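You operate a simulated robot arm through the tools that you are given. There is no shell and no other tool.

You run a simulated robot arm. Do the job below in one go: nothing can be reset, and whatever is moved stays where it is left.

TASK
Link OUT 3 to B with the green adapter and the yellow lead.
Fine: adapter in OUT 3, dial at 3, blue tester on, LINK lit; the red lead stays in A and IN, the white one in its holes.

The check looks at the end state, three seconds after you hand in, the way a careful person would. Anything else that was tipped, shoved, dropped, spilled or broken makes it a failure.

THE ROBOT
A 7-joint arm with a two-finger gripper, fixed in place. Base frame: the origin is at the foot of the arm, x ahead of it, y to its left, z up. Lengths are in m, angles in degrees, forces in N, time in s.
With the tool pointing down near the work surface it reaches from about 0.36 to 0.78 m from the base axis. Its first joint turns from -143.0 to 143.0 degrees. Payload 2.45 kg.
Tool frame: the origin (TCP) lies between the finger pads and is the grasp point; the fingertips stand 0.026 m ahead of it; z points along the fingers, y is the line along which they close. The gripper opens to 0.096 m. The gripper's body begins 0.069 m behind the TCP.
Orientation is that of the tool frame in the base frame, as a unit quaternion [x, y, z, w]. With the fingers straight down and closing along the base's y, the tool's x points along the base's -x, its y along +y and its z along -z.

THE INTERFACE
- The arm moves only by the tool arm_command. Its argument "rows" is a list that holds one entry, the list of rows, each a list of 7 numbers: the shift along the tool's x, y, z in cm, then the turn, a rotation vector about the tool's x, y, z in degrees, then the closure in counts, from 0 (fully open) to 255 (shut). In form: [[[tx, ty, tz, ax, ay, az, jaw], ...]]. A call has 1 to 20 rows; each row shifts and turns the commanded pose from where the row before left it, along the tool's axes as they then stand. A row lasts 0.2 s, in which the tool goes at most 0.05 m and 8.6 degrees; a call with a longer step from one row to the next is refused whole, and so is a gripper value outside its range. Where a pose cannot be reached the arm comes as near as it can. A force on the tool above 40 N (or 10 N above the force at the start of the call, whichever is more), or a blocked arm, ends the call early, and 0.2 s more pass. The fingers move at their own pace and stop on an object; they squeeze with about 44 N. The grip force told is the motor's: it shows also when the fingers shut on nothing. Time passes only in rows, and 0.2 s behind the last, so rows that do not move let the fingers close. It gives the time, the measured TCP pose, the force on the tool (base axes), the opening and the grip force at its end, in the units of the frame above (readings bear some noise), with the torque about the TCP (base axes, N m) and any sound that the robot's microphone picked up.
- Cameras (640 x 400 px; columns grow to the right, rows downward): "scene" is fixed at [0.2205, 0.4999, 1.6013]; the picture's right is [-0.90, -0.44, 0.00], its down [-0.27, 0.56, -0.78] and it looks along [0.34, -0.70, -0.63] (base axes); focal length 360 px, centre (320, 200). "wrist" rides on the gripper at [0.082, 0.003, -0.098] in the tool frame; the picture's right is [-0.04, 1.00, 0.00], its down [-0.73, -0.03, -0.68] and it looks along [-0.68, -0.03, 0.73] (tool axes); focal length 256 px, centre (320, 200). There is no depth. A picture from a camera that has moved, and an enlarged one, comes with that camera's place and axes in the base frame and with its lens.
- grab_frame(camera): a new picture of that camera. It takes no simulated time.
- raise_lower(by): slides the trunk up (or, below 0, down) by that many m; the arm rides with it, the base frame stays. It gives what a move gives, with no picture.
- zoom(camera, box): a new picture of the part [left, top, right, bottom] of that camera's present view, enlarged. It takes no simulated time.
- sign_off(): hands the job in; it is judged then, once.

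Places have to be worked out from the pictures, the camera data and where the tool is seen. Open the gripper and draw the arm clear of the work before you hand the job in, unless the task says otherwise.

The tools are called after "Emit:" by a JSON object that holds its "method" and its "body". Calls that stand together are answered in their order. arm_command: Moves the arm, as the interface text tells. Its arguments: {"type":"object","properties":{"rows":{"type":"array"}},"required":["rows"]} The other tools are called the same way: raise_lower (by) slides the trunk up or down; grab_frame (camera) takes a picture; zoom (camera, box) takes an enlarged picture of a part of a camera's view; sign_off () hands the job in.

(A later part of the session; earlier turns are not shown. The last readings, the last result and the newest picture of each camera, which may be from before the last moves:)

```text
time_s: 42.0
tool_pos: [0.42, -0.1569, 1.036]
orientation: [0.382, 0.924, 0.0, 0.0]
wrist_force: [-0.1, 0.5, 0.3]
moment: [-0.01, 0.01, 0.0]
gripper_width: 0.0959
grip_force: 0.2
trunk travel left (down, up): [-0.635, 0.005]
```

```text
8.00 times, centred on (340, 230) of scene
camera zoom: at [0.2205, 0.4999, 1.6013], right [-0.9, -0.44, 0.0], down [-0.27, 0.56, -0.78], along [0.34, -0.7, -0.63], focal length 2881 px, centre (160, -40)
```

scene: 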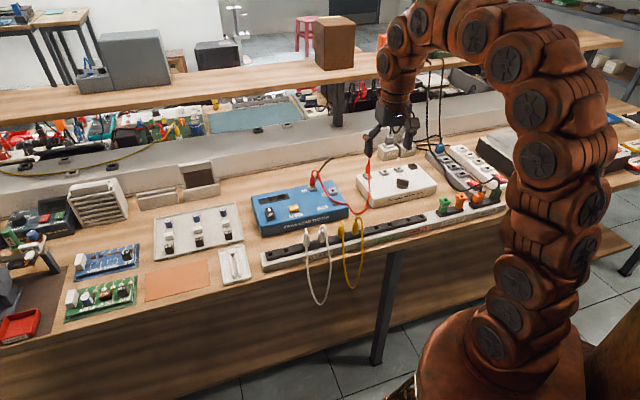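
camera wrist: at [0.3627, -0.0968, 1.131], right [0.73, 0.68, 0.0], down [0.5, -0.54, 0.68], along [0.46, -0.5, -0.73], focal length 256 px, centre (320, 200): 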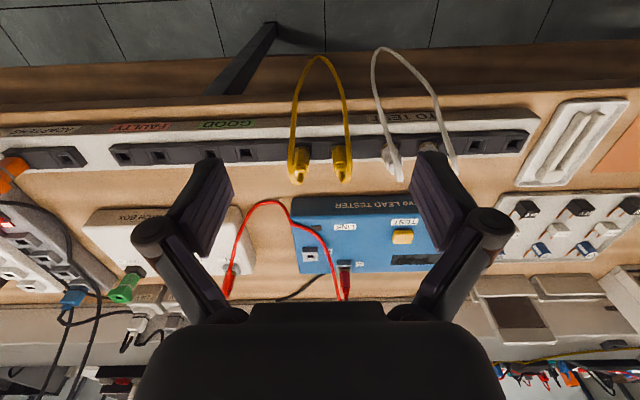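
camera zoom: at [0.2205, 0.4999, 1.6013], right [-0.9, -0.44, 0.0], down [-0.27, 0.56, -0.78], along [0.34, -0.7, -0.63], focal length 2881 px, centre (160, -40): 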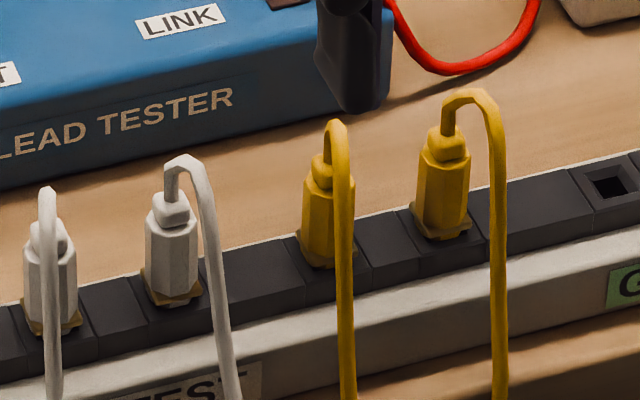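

Both yellow plugs have octagonal bodies about 17 mm across with the cable arching outward and forward. Before grasping, I look at socket B and how the red lead passes it.

Emit:
{"method": "arm_command", "body": {"rows": [[[-4, -0.5, 0, 0, 0, 0, 0], [-4, -0.5, 0, 0, 0, 0, 0], [-4, -0.5, 0, 0, 0, 0, 0], [-4, -0.5, 0.5, 0, 0, 0, 0], [0, 0, 0, 0, 0, 0, 0]]]}}

Emit:
{"method": "grab_frame", "body": {"camera": "wrist"}}

Emit:
{"method": "zoom", "body": {"camera": "wrist", "box": [240, 110, 400, 210]}}

Emit:
{"method": "zoom", "body": {"camera": "scene", "box": [300, 165, 364, 205]}}

```text
time_s: 43.2
tool_pos: [0.5171, -0.2838, 1.0297]
orientation: [0.383, 0.924, 0.0, 0.0]
wrist_force: [0.6, 0.1, 0.4]
moment: [0.01, 0.06, -0.02]
gripper_width: 0.0962
grip_force: 0.1
trunk travel left (down, up): [-0.635, 0.005]
```

```text
taken
camera wrist: at [0.4612, -0.2242, 1.1269], right [0.73, 0.68, 0.0], down [0.5, -0.54, 0.68], along [0.46, -0.5, -0.73], focal length 256 px, centre (320, 200)
```

wrist: 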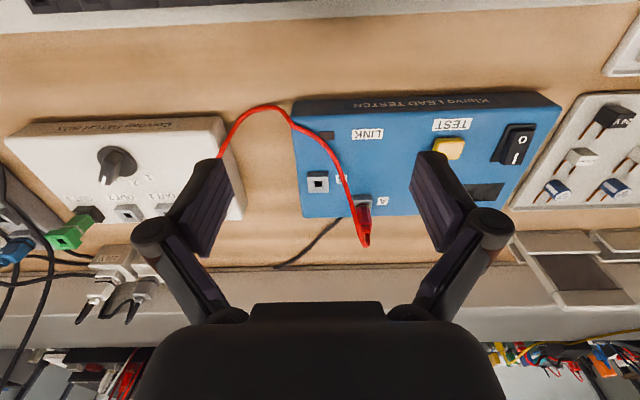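

```text
4.00 times, centred on (320, 160) of wrist
camera zoom: at [0.4612, -0.2242, 1.1269], right [0.73, 0.68, 0.0], down [0.5, -0.54, 0.68], along [0.46, -0.5, -0.73], focal length 1024 px, centre (320, 360)
```

zoom: 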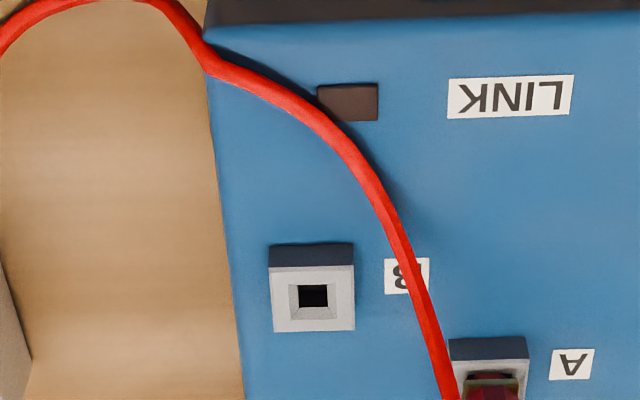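

```text
10.00 times, centred on (332, 185) of scene
camera zoom: at [0.2205, 0.4999, 1.6013], right [-0.9, -0.44, 0.0], down [-0.27, 0.56, -0.78], along [0.34, -0.7, -0.63], focal length 3601 px, centre (200, 350)
```

zoom: 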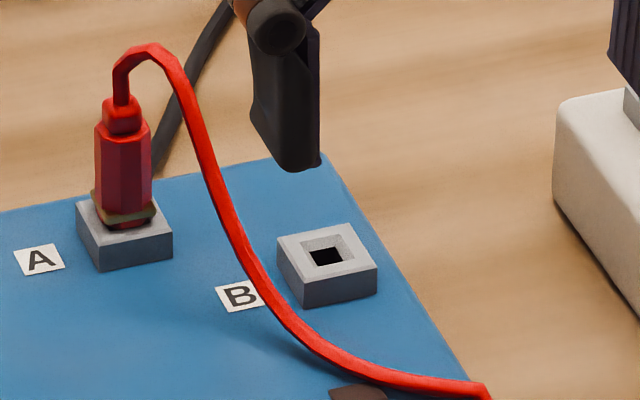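

B's hole is at r≈0.1565, n≈0.693. The red lead passes 35-40 mm right of it at finger height, so gripping along r will clear it. I now go above the left yellow plug (r≈0.160, n≈0.492) with a narrow opening.

Emit:
{"method": "arm_command", "body": {"rows": [[[3.5, -0.3, 0, 0, 0, 0, 100], [3.4, -0.3, 0, 0, 0, 0, 183], [0, 0, 2, 0, 0, 0, 183], [0, 0, 2.4, 0, 0, 0, 183], [0, 0, 0, 0, 0, 0, 183]]]}}

Emit:
{"method": "grab_frame", "body": {"camera": "wrist"}}

Emit:
{"method": "zoom", "body": {"camera": "wrist", "box": [240, 80, 400, 180]}}

Emit:
{"method": "zoom", "body": {"camera": "scene", "box": [310, 195, 374, 235]}}

```text
time_s: 44.4
tool_pos: [0.464, -0.2396, 0.984]
orientation: [0.382, 0.924, 0.001, 0.0]
wrist_force: [-0.2, 0.3, 0.6]
moment: [-0.01, 0.02, 0.02]
gripper_width: 0.0271
grip_force: 0.0
trunk travel left (down, up): [-0.635, 0.005]
```

```text
taken
camera wrist: at [0.408, -0.1793, 1.0806], right [0.73, 0.68, 0.0], down [0.5, -0.54, 0.68], along [0.46, -0.5, -0.73], focal length 256 px, centre (320, 200)
```

wrist: 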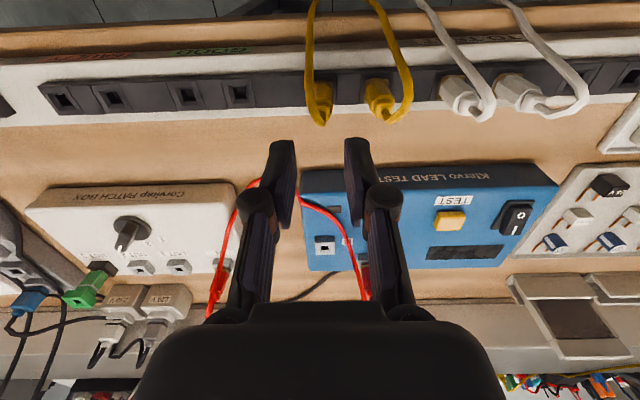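

```text
4.00 times, centred on (320, 130) of wrist
camera zoom: at [0.408, -0.1793, 1.0806], right [0.73, 0.68, 0.0], down [0.5, -0.54, 0.68], along [0.46, -0.5, -0.73], focal length 1024 px, centre (320, 480)
```

zoom: 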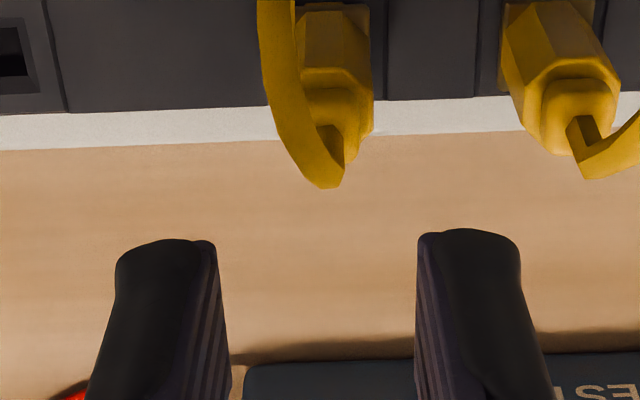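

```text
10.00 times, centred on (342, 215) of scene
camera zoom: at [0.2205, 0.4999, 1.6013], right [-0.9, -0.44, 0.0], down [-0.27, 0.56, -0.78], along [0.34, -0.7, -0.63], focal length 3601 px, centre (100, 50)
```

zoom: 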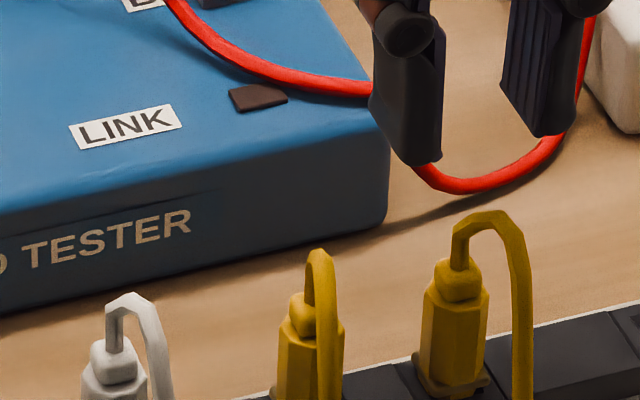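

The left plug's axis is about 2 mm right of and 5 mm in front of the TCP; the cable arch is to its left-front. I nudge 1.3 mm right and descend part way, then check.

Emit:
{"method": "arm_command", "body": {"rows": [[[0, 0.13, 1.5, 0, 0, 0, 183], [0, 0, 1.5, 0, 0, 0, 183], [0, 0, 1.5, 0, 0, 0, 183], [0, 0, 1.0, 0, 0, 0, 183], [0, 0, 0, 0, 0, 0, 183]]]}}

Emit:
{"method": "zoom", "body": {"camera": "wrist", "box": [220, 80, 420, 205]}}

Emit:
{"method": "zoom", "body": {"camera": "scene", "box": [320, 205, 384, 245]}}

```text
time_s: 45.6
tool_pos: [0.4653, -0.239, 0.9287]
orientation: [0.383, 0.924, 0.0, 0.0]
wrist_force: [-0.4, -1.0, 0.1]
moment: [-0.06, -0.01, 0.02]
gripper_width: 0.0269
grip_force: 0.0
trunk travel left (down, up): [-0.635, 0.005]
```

```text
3.20 times, centred on (320, 142) of wrist
camera zoom: at [0.4098, -0.1789, 1.0254], right [0.73, 0.68, 0.0], down [0.5, -0.54, 0.68], along [0.46, -0.5, -0.73], focal length 819 px, centre (320, 384)
```

zoom: 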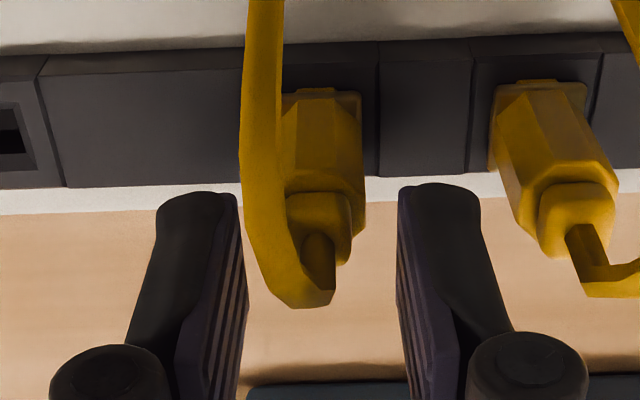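

```text
10.00 times, centred on (352, 225) of scene
camera zoom: at [0.2205, 0.4999, 1.6013], right [-0.9, -0.44, 0.0], down [-0.27, 0.56, -0.78], along [0.34, -0.7, -0.63], focal length 3601 px, centre (0, -50)
```

zoom: 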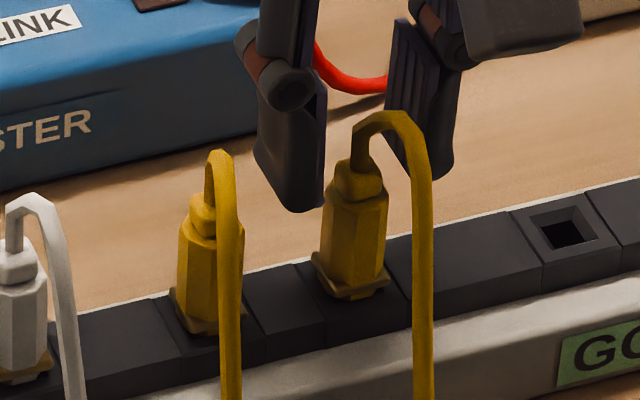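

The fingers straddle the left plug cleanly, with the cable strand passing in front of the left finger. I descend to z≈0.900 and close.

Emit:
{"method": "arm_command", "body": {"rows": [[[0, 0, 1.0, 0, 0, 0, 183], [0, 0, 1.0, 0, 0, 0, 183], [0, 0, 0.8, 0, 0, 0, 183], [0, 0, 0, 0, 0, 0, 183], [0, 0, 0, 0, 0, 0, 225], [0, 0, 0, 0, 0, 0, 235], [0, 0, 0, 0, 0, 0, 235]]]}}

Emit:
{"method": "zoom", "body": {"camera": "wrist", "box": [220, 80, 420, 205]}}

Emit:
{"method": "zoom", "body": {"camera": "scene", "box": [320, 205, 384, 245]}}

```text
time_s: 47.2
tool_pos: [0.4649, -0.2375, 0.9018]
orientation: [0.382, 0.924, 0.0, 0.001]
wrist_force: [0.4, 1.6, 0.4]
moment: [0.0, -0.02, 0.01]
gripper_width: 0.0162
grip_force: 41.9
trunk travel left (down, up): [-0.635, 0.005]
```

```text
3.20 times, centred on (320, 142) of wrist
camera zoom: at [0.4088, -0.1783, 0.9975], right [0.73, 0.68, 0.0], down [0.5, -0.54, 0.68], along [0.46, -0.5, -0.73], focal length 819 px, centre (320, 384)
```

zoom: 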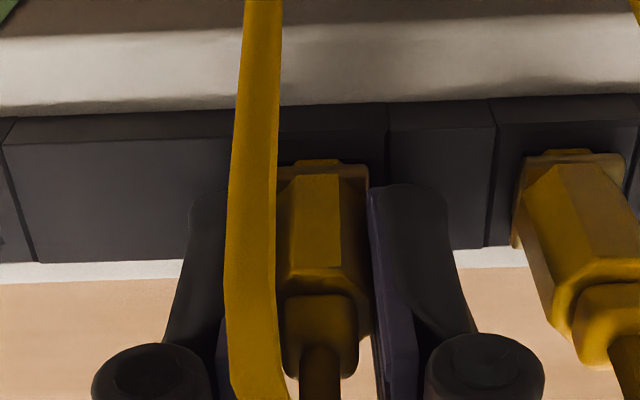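

```text
10.00 times, centred on (352, 225) of scene
camera zoom: at [0.2205, 0.4999, 1.6013], right [-0.9, -0.44, 0.0], down [-0.27, 0.56, -0.78], along [0.34, -0.7, -0.63], focal length 3601 px, centre (0, -50)
```

zoom: 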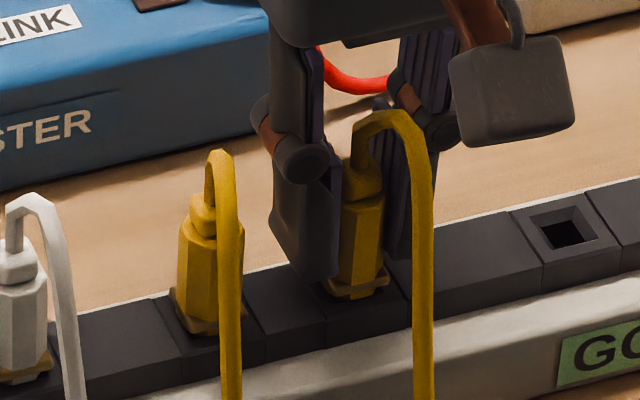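

Gripped at 16.2 mm. I pull the plug straight up out of the holder.

Emit:
{"method": "arm_command", "body": {"rows": [[[0, 0, -0.5, 0, 0, 0, 235], [0, 0, -1, 0, 0, 0, 235], [0, 0, -1.5, 0, 0, 0, 235], [0, 0, -2, 0, 0, 0, 235], [0, 0, -2, 0, 0, 0, 235], [0, 0, -2, 0, 0, 0, 235], [0, 0, 0, 0, 0, 0, 235]]]}}

Emit:
{"method": "grab_frame", "body": {"camera": "wrist"}}

Emit:
{"method": "zoom", "body": {"camera": "scene", "box": [300, 180, 396, 240]}}

Emit:
{"method": "zoom", "body": {"camera": "wrist", "box": [240, 90, 400, 190]}}

```text
time_s: 48.8
tool_pos: [0.4645, -0.2383, 0.991]
orientation: [0.384, 0.923, 0.0, 0.0]
wrist_force: [0.3, -0.2, -0.6]
moment: [0.02, 0.03, -0.01]
gripper_width: 0.0164
grip_force: 42.2
trunk travel left (down, up): [-0.635, 0.005]
```

```text
taken
camera wrist: at [0.4093, -0.1779, 1.0883], right [0.73, 0.68, 0.0], down [0.5, -0.54, 0.68], along [0.46, -0.5, -0.73], focal length 256 px, centre (320, 200)
```

wrist: 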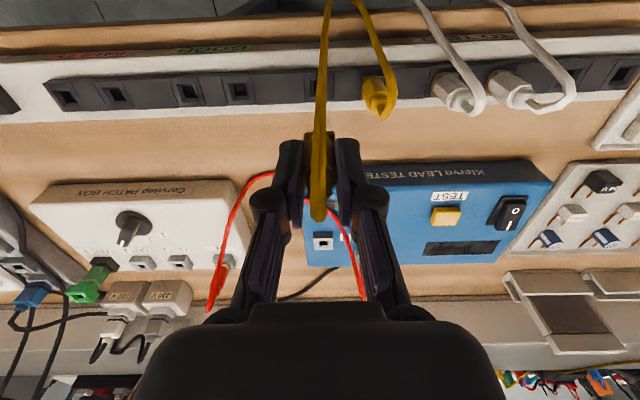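

```text
6.67 times, centred on (348, 210) of scene
camera zoom: at [0.2205, 0.4999, 1.6013], right [-0.9, -0.44, 0.0], down [-0.27, 0.56, -0.78], along [0.34, -0.7, -0.63], focal length 2401 px, centre (133, 133)
```

zoom: 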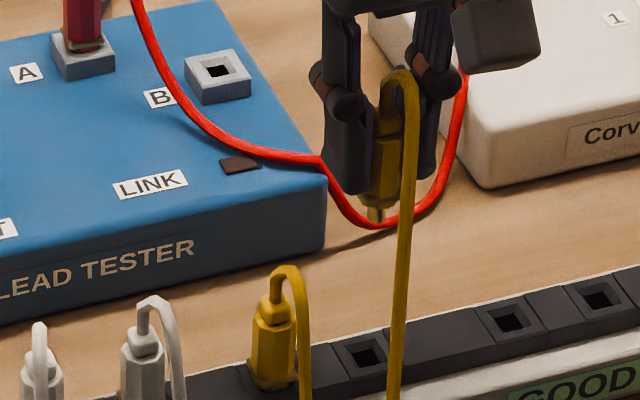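

```text
4.00 times, centred on (320, 140) of wrist
camera zoom: at [0.4093, -0.1779, 1.0883], right [0.73, 0.68, 0.0], down [0.5, -0.54, 0.68], along [0.46, -0.5, -0.73], focal length 1024 px, centre (320, 440)
```

zoom: 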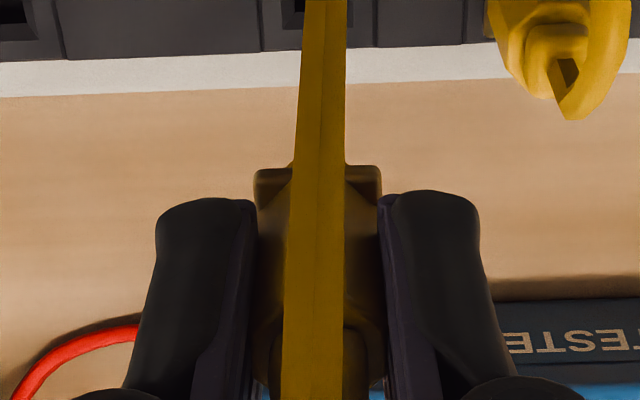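

The plug is free, and B reads r≈0.156, n≈0.695, z≈0.870 from two views. I carry the plug at this height to hover above B, with the plug axis 5 mm on the robot side of the TCP.

Emit:
{"method": "arm_command", "body": {"rows": [[[-4, -0.1, 0, 0, 0, 0, 235], [-4, -0.1, 0, 0, 0, 0, 235], [-4, -0.1, 0, 0, 0, 0, 235], [-4, -0.1, 0, 0, 0, 0, 235], [-4.1, 0, 0, 0, 0, 0, 235], [0, 0, 1.5, 0, 0, 0, 235], [0, 0, 0, 0, 0, 0, 235]]]}}

Emit:
{"method": "grab_frame", "body": {"camera": "wrist"}}

Emit:
{"method": "zoom", "body": {"camera": "wrist", "box": [240, 80, 400, 180]}}

Emit:
{"method": "zoom", "body": {"camera": "scene", "box": [300, 165, 364, 205]}}

```text
time_s: 50.4
tool_pos: [0.6056, -0.3859, 0.9755]
orientation: [0.382, 0.924, 0.0, 0.0]
wrist_force: [-0.2, 0.2, -0.4]
moment: [-0.01, -0.03, 0.0]
gripper_width: 0.016
grip_force: 42.1
trunk travel left (down, up): [-0.635, 0.005]
```

```text
taken
camera wrist: at [0.549, -0.3268, 1.0725], right [0.73, 0.68, 0.0], down [0.5, -0.54, 0.68], along [0.46, -0.5, -0.73], focal length 256 px, centre (320, 200)
```

wrist: 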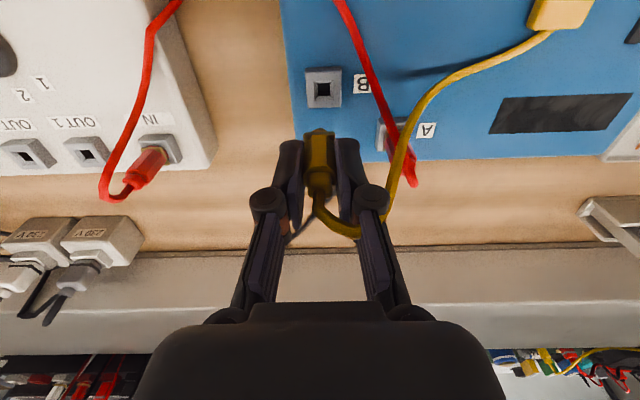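

```text
4.00 times, centred on (320, 130) of wrist
camera zoom: at [0.549, -0.3268, 1.0725], right [0.73, 0.68, 0.0], down [0.5, -0.54, 0.68], along [0.46, -0.5, -0.73], focal length 1024 px, centre (320, 480)
```

zoom: 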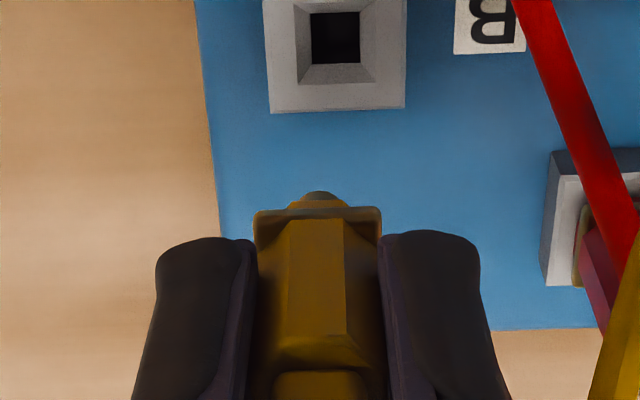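

```text
10.00 times, centred on (332, 185) of scene
camera zoom: at [0.2205, 0.4999, 1.6013], right [-0.9, -0.44, 0.0], down [-0.27, 0.56, -0.78], along [0.34, -0.7, -0.63], focal length 3601 px, centre (200, 350)
```

zoom: 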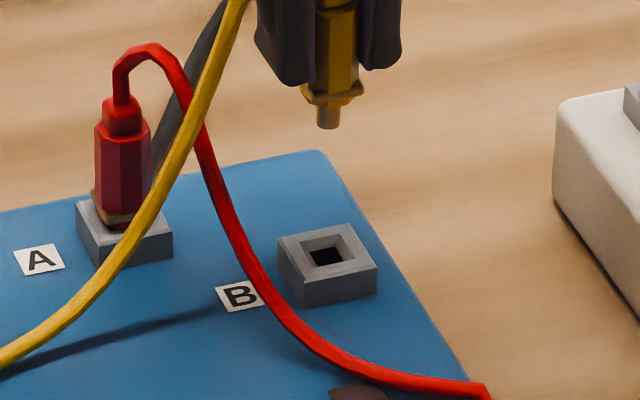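

Comparing scene and wrist lines of sight jointly, B's rim is nearer z≈0.885, and the plug must move about 9-10 mm towards the robot and 3 mm right. I apply that and lower 2.8 cm to re-check at close range.

Emit:
{"method": "arm_command", "body": {"rows": [[[0.9, 0.28, 0, 0, 0, 0, 235], [0, 0, 1.4, 0, 0, 0, 235], [0, 0, 1.4, 0, 0, 0, 235], [0, 0, 0, 0, 0, 0, 235], [0, 0, 0, 0, 0, 0, 235]]]}}

Emit:
{"method": "zoom", "body": {"camera": "wrist", "box": [272, 80, 368, 140]}}

Emit:
{"method": "zoom", "body": {"camera": "scene", "box": [316, 175, 348, 195]}}

Emit:
{"method": "grab_frame", "body": {"camera": "wrist"}}

```text
time_s: 51.6
tool_pos: [0.599, -0.3745, 0.9484]
orientation: [0.382, 0.924, -0.001, 0.0]
wrist_force: [-0.1, -0.2, -0.5]
moment: [0.01, 0.0, -0.02]
gripper_width: 0.0165
grip_force: 42.1
trunk travel left (down, up): [-0.635, 0.005]
```

```text
6.67 times, centred on (320, 110) of wrist
camera zoom: at [0.543, -0.316, 1.0444], right [0.73, 0.68, 0.0], down [0.5, -0.54, 0.68], along [0.46, -0.5, -0.73], focal length 1707 px, centre (320, 800)
```

zoom: 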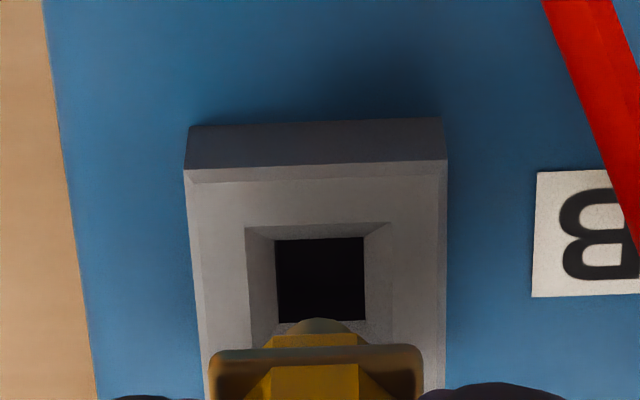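

```text
16.00 times, centred on (332, 185) of scene
camera zoom: at [0.2205, 0.4999, 1.6013], right [-0.9, -0.44, 0.0], down [-0.27, 0.56, -0.78], along [0.34, -0.7, -0.63], focal length 5762 px, centre (128, 440)
```

zoom: 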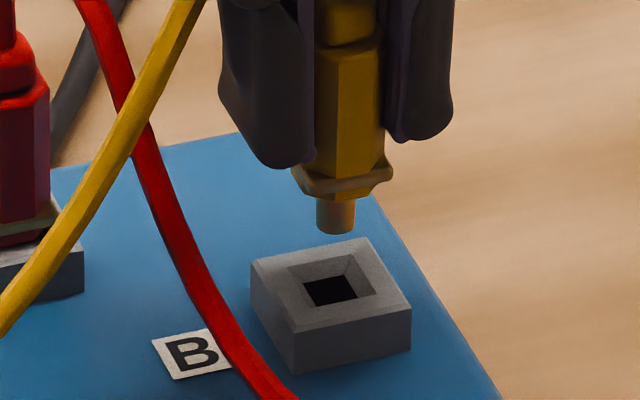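

```text
taken
camera wrist: at [0.543, -0.316, 1.0444], right [0.73, 0.68, 0.0], down [0.5, -0.54, 0.68], along [0.46, -0.5, -0.73], focal length 256 px, centre (320, 200)
```

wrist: 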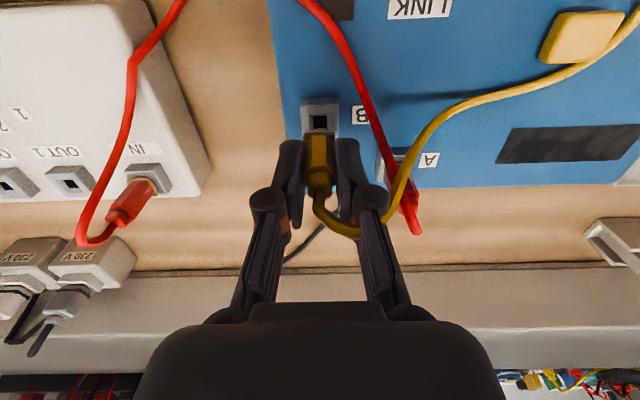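

The prong is round, and now hovers nearly over the hole: about 1 mm more outward is needed. I apply that and lower 1.2 cm to just above the funnel.

Emit:
{"method": "arm_command", "body": {"rows": [[[-0.1, 0, 0.4, 0, 0, 0, 235], [0, 0, 0.4, 0, 0, 0, 235], [0, 0, 0.4, 0, 0, 0, 235], [0, 0, 0, 0, 0, 0, 235]]]}}

Emit:
{"method": "zoom", "body": {"camera": "wrist", "box": [272, 90, 368, 150]}}

Emit:
{"method": "zoom", "body": {"camera": "scene", "box": [320, 180, 344, 195]}}

```text
time_s: 52.6
tool_pos: [0.5995, -0.3753, 0.9371]
orientation: [0.383, 0.924, -0.001, 0.0]
wrist_force: [-0.1, -0.4, -0.1]
moment: [-0.02, -0.01, -0.02]
gripper_width: 0.0162
grip_force: 42.0
trunk travel left (down, up): [-0.635, 0.005]
```

```text
6.67 times, centred on (320, 120) of wrist
camera zoom: at [0.5435, -0.3164, 1.033], right [0.73, 0.68, 0.0], down [0.5, -0.54, 0.68], along [0.46, -0.5, -0.73], focal length 1707 px, centre (320, 733)
```

zoom: 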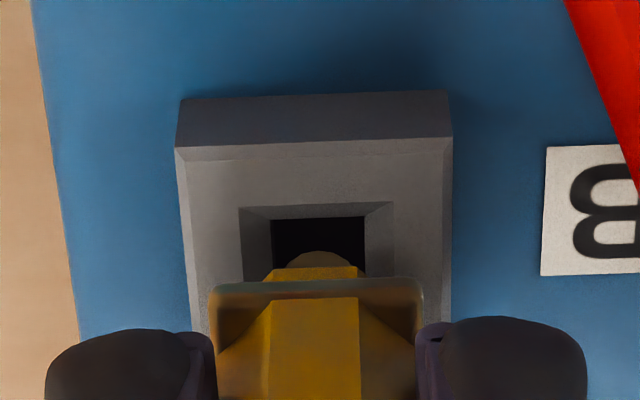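

```text
16.00 times, centred on (332, 188) of scene
camera zoom: at [0.2205, 0.4999, 1.6013], right [-0.9, -0.44, 0.0], down [-0.27, 0.56, -0.78], along [0.34, -0.7, -0.63], focal length 5762 px, centre (128, 400)
```

zoom: 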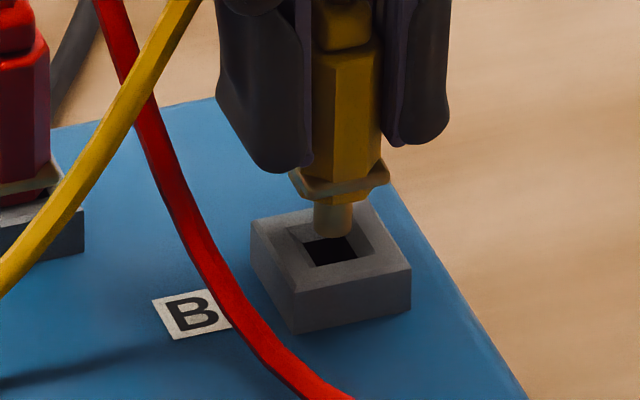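

Both views agree the tip is right above the hole. I lower in 3 mm steps to insert.

Emit:
{"method": "arm_command", "body": {"rows": [[[0, 0, 0.3, 0, 0, 0, 235], [0, 0, 0.3, 0, 0, 0, 235], [0, 0, 0.3, 0, 0, 0, 235], [0, 0, 0.3, 0, 0, 0, 235], [0, 0, 0, 0, 0, 0, 235]]]}}

Emit:
{"method": "zoom", "body": {"camera": "wrist", "box": [272, 100, 368, 160]}}

Emit:
{"method": "zoom", "body": {"camera": "scene", "box": [320, 180, 344, 195]}}

```text
time_s: 53.8
tool_pos: [0.5998, -0.3762, 0.9246]
orientation: [0.383, 0.924, 0.0, 0.0]
wrist_force: [-1.6, -0.9, -0.6]
moment: [-0.02, 0.1, 0.02]
gripper_width: 0.0163
grip_force: 42.5
trunk travel left (down, up): [-0.635, 0.005]
```

```text
6.67 times, centred on (320, 130) of wrist
camera zoom: at [0.5443, -0.3166, 1.0203], right [0.73, 0.68, 0.0], down [0.5, -0.54, 0.68], along [0.46, -0.5, -0.73], focal length 1707 px, centre (320, 667)
```

zoom: 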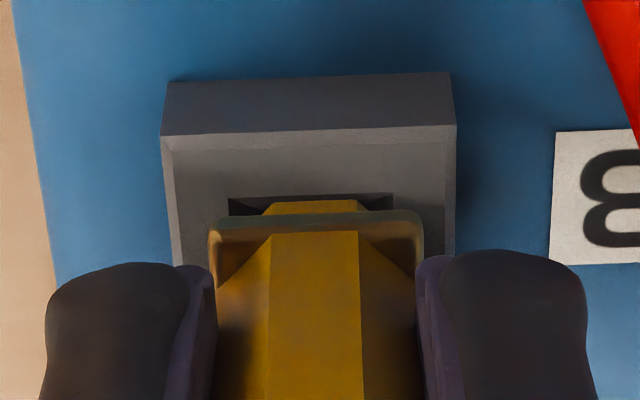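

```text
16.00 times, centred on (332, 188) of scene
camera zoom: at [0.2205, 0.4999, 1.6013], right [-0.9, -0.44, 0.0], down [-0.27, 0.56, -0.78], along [0.34, -0.7, -0.63], focal length 5762 px, centre (128, 400)
```

zoom: 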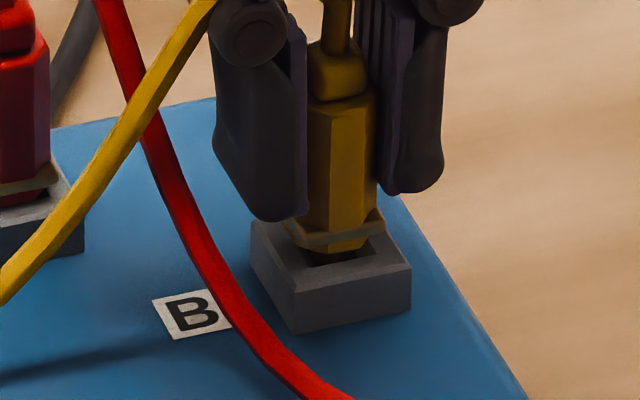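

It's in the hole with no resistance and a few millimetres to go. I continue in 2 mm steps until it bottoms.

Emit:
{"method": "arm_command", "body": {"rows": [[[0, 0, 0.2, 0, 0, 0, 235], [0, 0, 0.2, 0, 0, 0, 235], [0, 0, 0.2, 0, 0, 0, 235], [0, 0, 0.15, 0, 0, 0, 235], [0, 0, 0, 0, 0, 0, 235]]]}}

Emit:
{"method": "zoom", "body": {"camera": "wrist", "box": [272, 100, 368, 160]}}

Emit:
{"method": "zoom", "body": {"camera": "scene", "box": [320, 180, 344, 195]}}

```text
time_s: 55.0
tool_pos: [0.5994, -0.3759, 0.9198]
orientation: [0.383, 0.924, -0.001, 0.003]
wrist_force: [0.4, -2.9, 35.8]
moment: [0.0, 0.08, -0.01]
gripper_width: 0.0168
grip_force: 42.1
trunk travel left (down, up): [-0.635, 0.005]
```

```text
6.67 times, centred on (320, 130) of wrist
camera zoom: at [0.5437, -0.3161, 1.0156], right [0.73, 0.68, 0.0], down [0.5, -0.54, 0.68], along [0.46, -0.5, -0.73], focal length 1707 px, centre (320, 667)
```

zoom: 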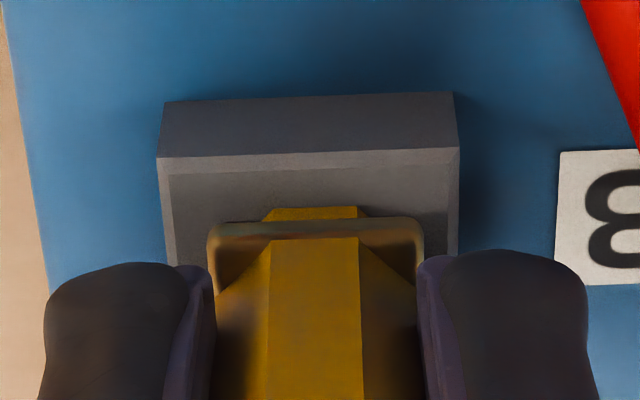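

```text
16.00 times, centred on (332, 188) of scene
camera zoom: at [0.2205, 0.4999, 1.6013], right [-0.9, -0.44, 0.0], down [-0.27, 0.56, -0.78], along [0.34, -0.7, -0.63], focal length 5762 px, centre (128, 400)
```

zoom: 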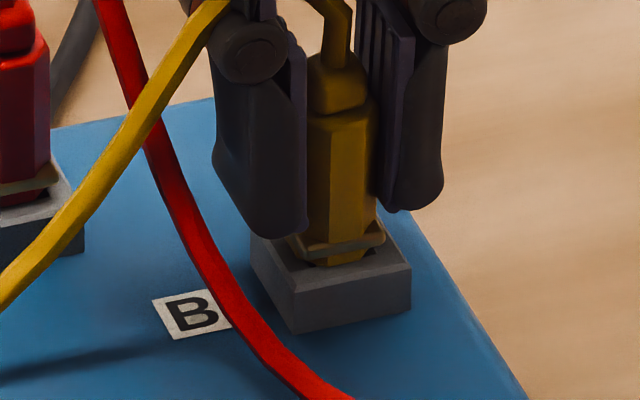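

It bottomed at TCP z=0.920 with 36 N, the height expected for full seating. Before releasing I check how the yellow cable runs around the right finger.

Emit:
{"method": "zoom", "body": {"camera": "wrist", "box": [260, 120, 452, 240]}}

Emit:
{"method": "zoom", "body": {"camera": "scene", "box": [300, 160, 364, 200]}}

```text
3.33 times, centred on (356, 180) of wrist
camera zoom: at [0.5437, -0.3161, 1.0156], right [0.73, 0.68, 0.0], down [0.5, -0.54, 0.68], along [0.46, -0.5, -0.73], focal length 853 px, centre (200, 267)
```

zoom: 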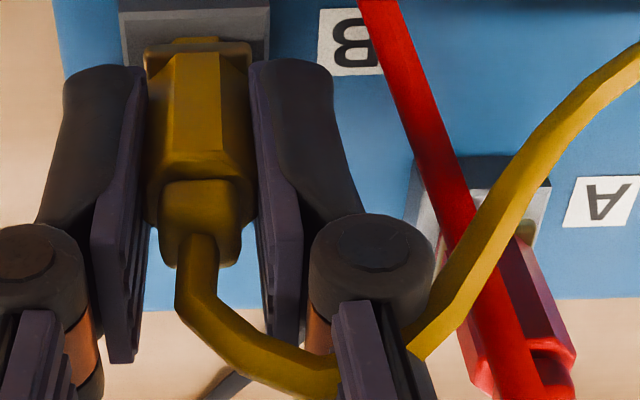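

```text
10.00 times, centred on (332, 180) of scene
camera zoom: at [0.2205, 0.4999, 1.6013], right [-0.9, -0.44, 0.0], down [-0.27, 0.56, -0.78], along [0.34, -0.7, -0.63], focal length 3601 px, centre (200, 400)
```

zoom: 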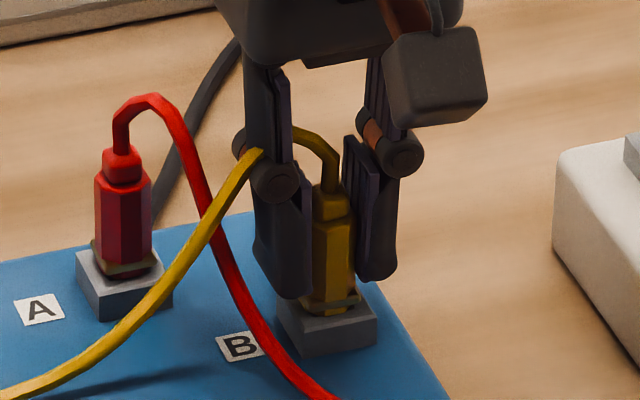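

The cable wraps behind and to the right of the right finger, so lifting straight up could snag it. I open slightly, rise 4 mm and withdraw towards the robot, sliding the pads off the plug before going up.

Emit:
{"method": "arm_command", "body": {"rows": [[[0, 0, -0.25, 0, 0, 0, 235], [0, 0, 0, 0, 0, 0, 190], [0, 0, 0, 0, 0, 0, 190], [0, 0, -0.3, 0, 0, 0, 190], [0.8, 0, 0, 0, 0, 0, 190], [1.2, 0, 0, 0, 0, 0, 190], [1.2, 0, 0, 0, 0, 0, 190], [0, 0, 0, 0, 0, 0, 190]]]}}

Emit:
{"method": "grab_frame", "body": {"camera": "wrist"}}

Emit:
{"method": "zoom", "body": {"camera": "scene", "box": [300, 160, 364, 200]}}

```text
time_s: 56.8
tool_pos: [0.5783, -0.3545, 0.9227]
orientation: [0.383, 0.924, 0.0, 0.001]
wrist_force: [0.5, 0.2, -0.4]
moment: [0.0, 0.01, 0.0]
gripper_width: 0.0244
grip_force: 0.1
trunk travel left (down, up): [-0.635, 0.005]
```

```text
taken
camera wrist: at [0.5222, -0.2936, 1.019], right [0.73, 0.68, 0.0], down [0.5, -0.54, 0.68], along [0.46, -0.5, -0.73], focal length 256 px, centre (320, 200)
```

wrist: 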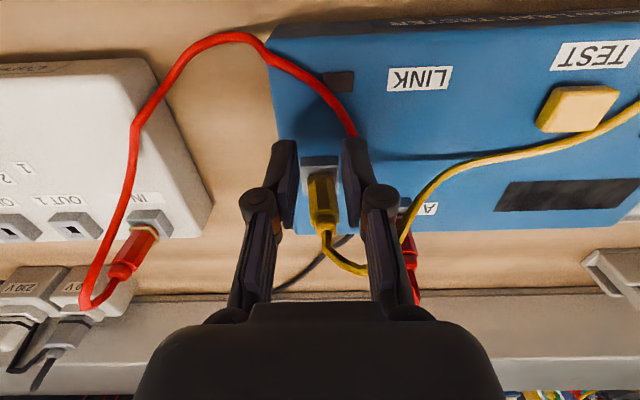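

```text
10.00 times, centred on (332, 180) of scene
camera zoom: at [0.2205, 0.4999, 1.6013], right [-0.9, -0.44, 0.0], down [-0.27, 0.56, -0.78], along [0.34, -0.7, -0.63], focal length 3601 px, centre (200, 400)
```

zoom: 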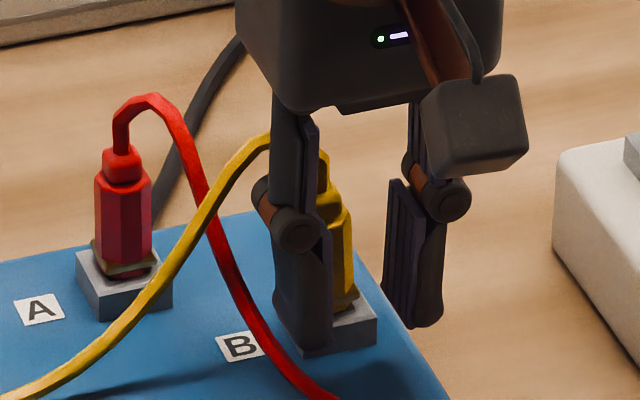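

The fingers are clear of the plug and it stands seated. I rise further while backing off, and view the whole scene.

Emit:
{"method": "arm_command", "body": {"rows": [[[0.6, 0, -1, 0, 0, 0, 190], [1, 0, -2, 0, 0, 0, 190], [1, 0, -3, 0, 0, 0, 190], [2, 0, -3, 0, 0, 0, 190], [0, 0, 0, 0, 0, 0, 190]]]}}

Emit:
{"method": "grab_frame", "body": {"camera": "wrist"}}

Emit:
{"method": "grab_frame", "body": {"camera": "scene"}}

Emit:
{"method": "zoom", "body": {"camera": "scene", "box": [260, 150, 420, 250]}}

```text
time_s: 58.0
tool_pos: [0.5442, -0.3215, 1.0125]
orientation: [0.383, 0.924, 0.0, 0.0]
wrist_force: [-1.1, 0.3, 0.7]
moment: [0.01, -0.01, 0.02]
gripper_width: 0.0246
grip_force: 0.0
trunk travel left (down, up): [-0.635, 0.005]
```

```text
taken
camera wrist: at [0.4874, -0.2619, 1.109], right [0.73, 0.68, 0.0], down [0.5, -0.54, 0.68], along [0.46, -0.5, -0.73], focal length 256 px, centre (320, 200)
```

wrist: 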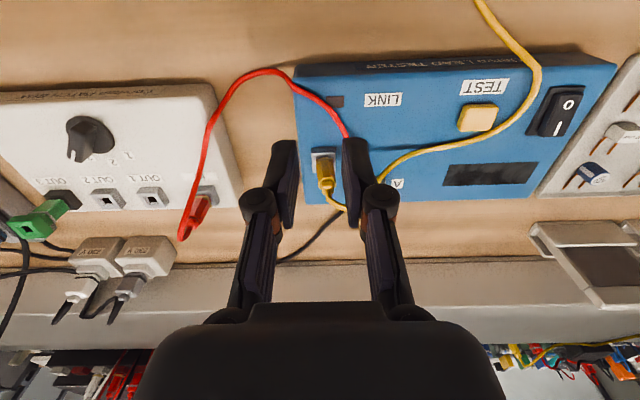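

```text
taken
```

scene: 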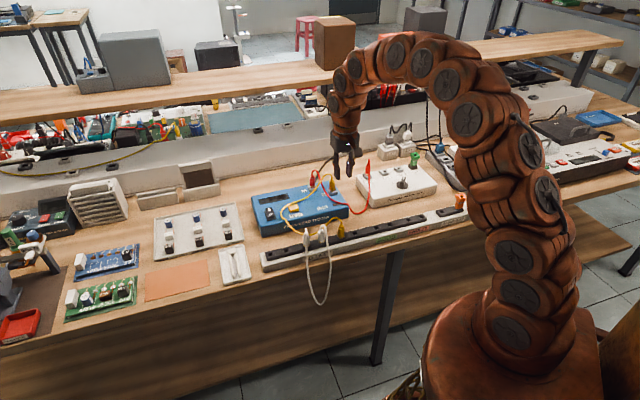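

```text
4.00 times, centred on (340, 200) of scene
camera zoom: at [0.2205, 0.4999, 1.6013], right [-0.9, -0.44, 0.0], down [-0.27, 0.56, -0.78], along [0.34, -0.7, -0.63], focal length 1440 px, centre (240, 200)
```

zoom: 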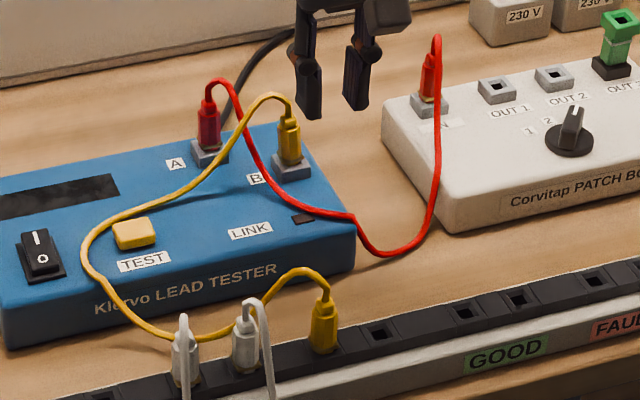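

B now holds one end of the yellow lead. The rest lies over the tester and near the white plugs, so I check for tangling before moving the other end.

Emit:
{"method": "zoom", "body": {"camera": "scene", "box": [280, 205, 360, 255]}}

Emit:
{"method": "zoom", "body": {"camera": "scene", "box": [296, 170, 360, 210]}}

Emit:
{"method": "zoom", "body": {"camera": "wrist", "box": [380, 0, 600, 138]}}

```text
8.00 times, centred on (320, 230) of scene
camera zoom: at [0.2205, 0.4999, 1.6013], right [-0.9, -0.44, 0.0], down [-0.27, 0.56, -0.78], along [0.34, -0.7, -0.63], focal length 2881 px, centre (320, -40)
```

zoom: 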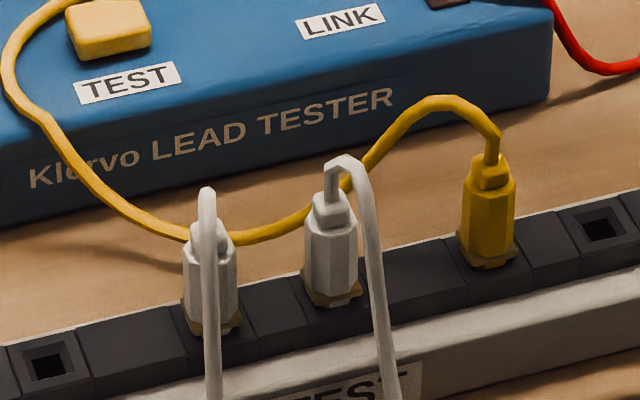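

```text
10.00 times, centred on (328, 190) of scene
camera zoom: at [0.2205, 0.4999, 1.6013], right [-0.9, -0.44, 0.0], down [-0.27, 0.56, -0.78], along [0.34, -0.7, -0.63], focal length 3601 px, centre (240, 300)
```

zoom: 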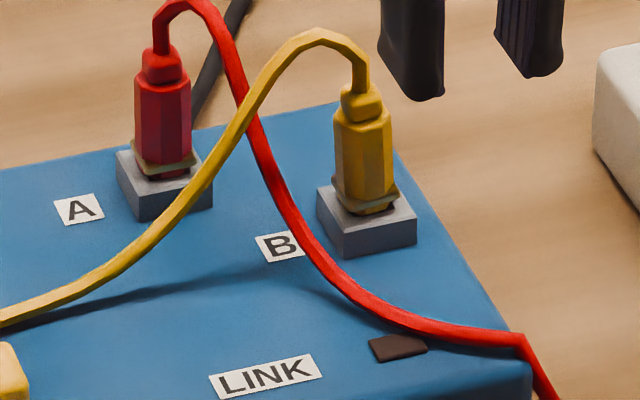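

```text
2.90 times, centred on (490, 69) of wrist
camera zoom: at [0.4874, -0.2619, 1.109], right [0.73, 0.68, 0.0], down [0.5, -0.54, 0.68], along [0.46, -0.5, -0.73], focal length 742 px, centre (-173, 580)
```

zoom: 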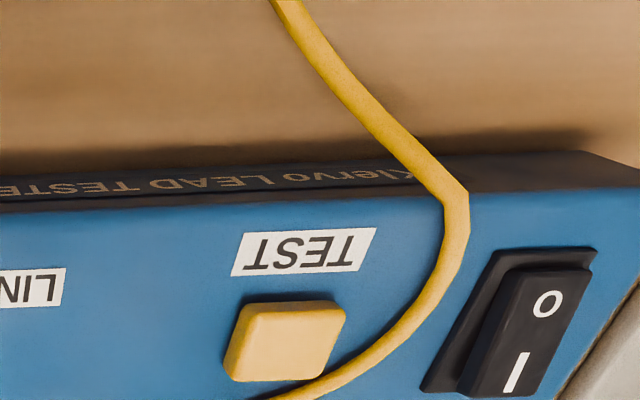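

The yellow cable lies free behind the white plugs and over the red lead with no tangle. I go back to look at the other yellow plug from the front.

Emit:
{"method": "arm_command", "body": {"rows": [[[4, 0.9, -0.3, 0, 0, 0, 120], [4, 0.9, -0.3, 0, 0, 0, 60], [4, 0.9, -0.3, 0, 0, 0, 0], [4, 0.9, -0.3, 0, 0, 0, 0], [4, 0.9, -0.3, 0, 0, 0, 0], [0, 0, 0, 0, 0, 0, 0]]]}}

Emit:
{"method": "grab_frame", "body": {"camera": "wrist"}}

Emit:
{"method": "zoom", "body": {"camera": "wrist", "box": [240, 100, 400, 200]}}

Emit:
{"method": "zoom", "body": {"camera": "wrist", "box": [0, 190, 160, 290]}}

```text
time_s: 59.4
tool_pos: [0.4361, -0.1492, 1.0278]
orientation: [0.383, 0.924, 0.0, 0.0]
wrist_force: [-0.3, -0.3, 0.2]
moment: [-0.01, 0.01, 0.03]
gripper_width: 0.096
grip_force: 0.0
trunk travel left (down, up): [-0.635, 0.005]
```

```text
taken
camera wrist: at [0.3802, -0.0893, 1.1245], right [0.74, 0.68, 0.0], down [0.5, -0.54, 0.68], along [0.46, -0.5, -0.73], focal length 256 px, centre (320, 200)
```

wrist: 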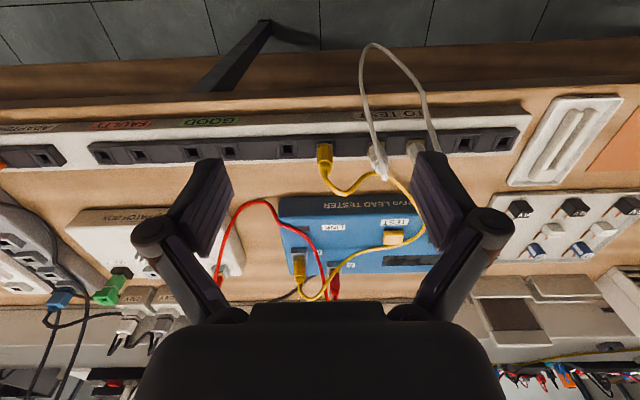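

```text
4.00 times, centred on (320, 150) of wrist
camera zoom: at [0.3802, -0.0893, 1.1245], right [0.74, 0.68, 0.0], down [0.5, -0.54, 0.68], along [0.46, -0.5, -0.73], focal length 1024 px, centre (320, 400)
```

zoom: 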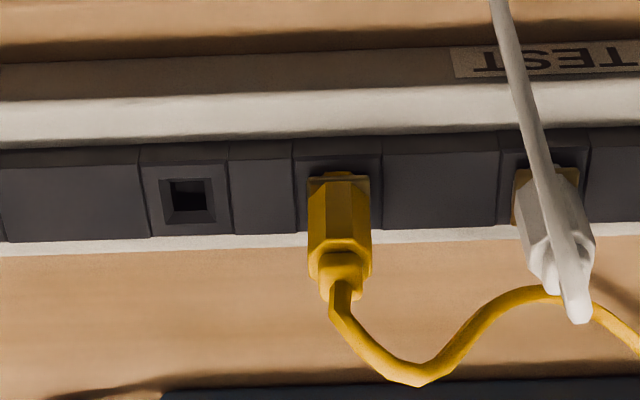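

```text
4.00 times, centred on (80, 240) of wrist
camera zoom: at [0.3802, -0.0893, 1.1245], right [0.74, 0.68, 0.0], down [0.5, -0.54, 0.68], along [0.46, -0.5, -0.73], focal length 1024 px, centre (1280, 40)
```

zoom: 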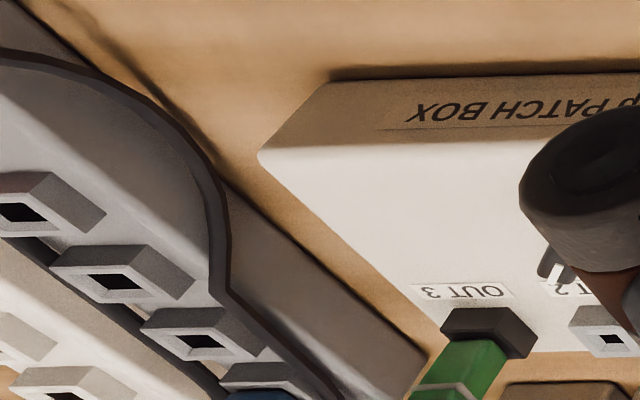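

The second plug is at r≈0.204, n≈0.492 with its cable leaving to the back-right. If I place the fingers 8 mm nearer the robot than the plug axis, they clear the cable. I go above it with the narrow opening.

Emit:
{"method": "arm_command", "body": {"rows": [[[-3.5, 0, 0, 0, 0, 0, 100], [-3.5, 0.1, 0, 0, 0, 0, 183], [0, 0, 2, 0, 0, 0, 183], [0, 0, 2.2, 0, 0, 0, 183], [0, 0, 0, 0, 0, 0, 183], [0, 0, 0, 0, 0, 0, 183]]]}}

Emit:
{"method": "grab_frame", "body": {"camera": "wrist"}}

Emit:
{"method": "zoom", "body": {"camera": "wrist", "box": [240, 80, 400, 180]}}

Emit:
{"method": "zoom", "body": {"camera": "scene", "box": [300, 200, 364, 240]}}

```text
time_s: 60.8
tool_pos: [0.4852, -0.1983, 0.9861]
orientation: [0.383, 0.924, 0.0, 0.0]
wrist_force: [0.6, 1.6, 0.4]
moment: [0.0, 0.0, -0.01]
gripper_width: 0.027
grip_force: 0.0
trunk travel left (down, up): [-0.635, 0.005]
```

```text
taken
camera wrist: at [0.4295, -0.1379, 1.0817], right [0.73, 0.68, 0.0], down [0.5, -0.54, 0.68], along [0.46, -0.5, -0.73], focal length 256 px, centre (320, 200)
```

wrist: 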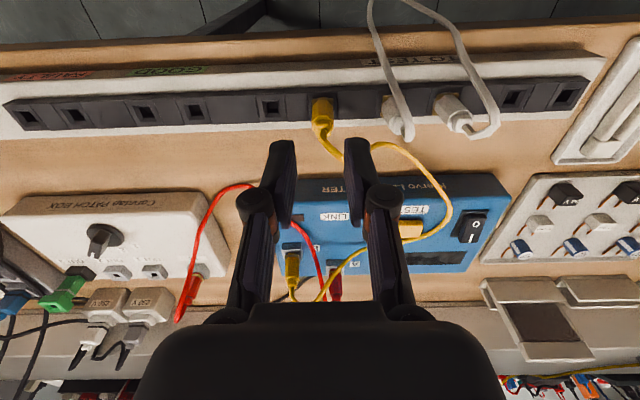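

```text
4.00 times, centred on (320, 130) of wrist
camera zoom: at [0.4295, -0.1379, 1.0817], right [0.73, 0.68, 0.0], down [0.5, -0.54, 0.68], along [0.46, -0.5, -0.73], focal length 1024 px, centre (320, 480)
```

zoom: 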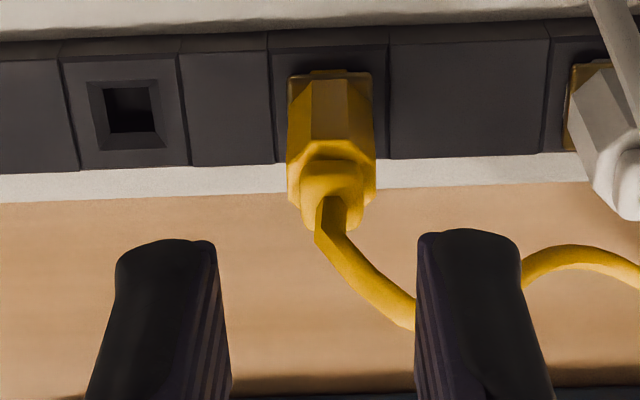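

```text
10.00 times, centred on (332, 220) of scene
camera zoom: at [0.2205, 0.4999, 1.6013], right [-0.9, -0.44, 0.0], down [-0.27, 0.56, -0.78], along [0.34, -0.7, -0.63], focal length 3601 px, centre (200, 0)
```

zoom: 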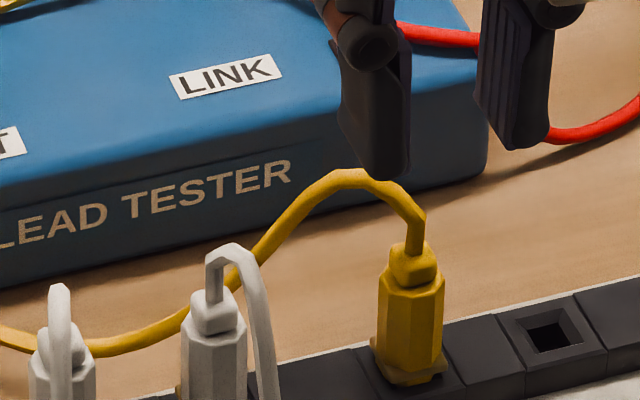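

The plug axis is at tool x≈-10 mm, y≈+1.5 mm. I shift 3 mm outward and 1.5 mm right for a fuller pad contact, then descend part way and check the cable.

Emit:
{"method": "arm_command", "body": {"rows": [[[-0.3, 0.15, 1.5, 0, 0, 0, 183], [0, 0, 1.5, 0, 0, 0, 183], [0, 0, 1.5, 0, 0, 0, 183], [0, 0, 1.2, 0, 0, 0, 183], [0, 0, 0, 0, 0, 0, 183]]]}}

Emit:
{"method": "zoom", "body": {"camera": "wrist", "box": [220, 80, 420, 205]}}

Emit:
{"method": "zoom", "body": {"camera": "scene", "box": [300, 200, 364, 240]}}

```text
time_s: 62.0
tool_pos: [0.4904, -0.1995, 0.9282]
orientation: [0.382, 0.924, -0.001, 0.0]
wrist_force: [-0.6, 0.5, -0.1]
moment: [0.0, 0.11, -0.02]
gripper_width: 0.0271
grip_force: 0.1
trunk travel left (down, up): [-0.635, 0.005]
```

```text
3.20 times, centred on (320, 142) of wrist
camera zoom: at [0.4332, -0.1386, 1.0241], right [0.73, 0.68, 0.0], down [0.5, -0.54, 0.68], along [0.46, -0.5, -0.73], focal length 819 px, centre (320, 384)
```

zoom: 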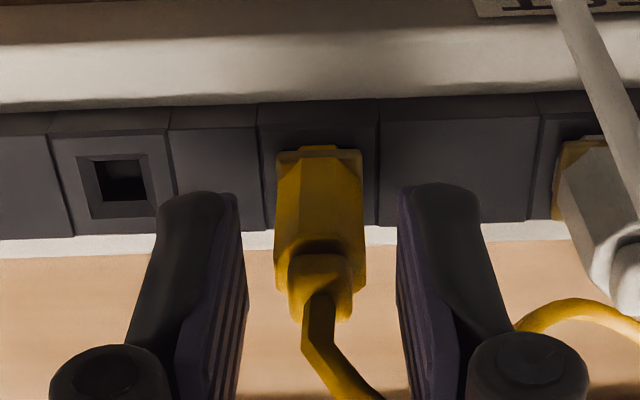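

```text
10.00 times, centred on (332, 220) of scene
camera zoom: at [0.2205, 0.4999, 1.6013], right [-0.9, -0.44, 0.0], down [-0.27, 0.56, -0.78], along [0.34, -0.7, -0.63], focal length 3601 px, centre (200, 0)
```

zoom: 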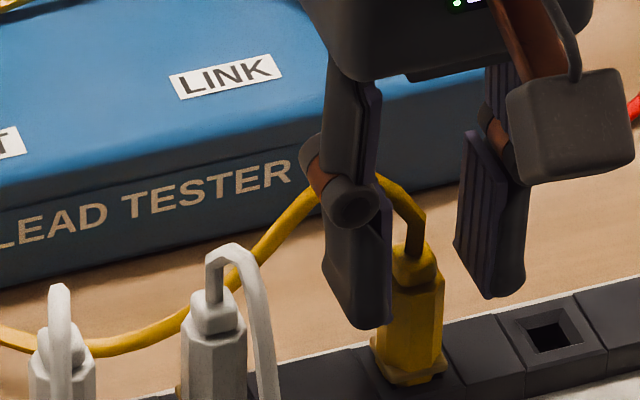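

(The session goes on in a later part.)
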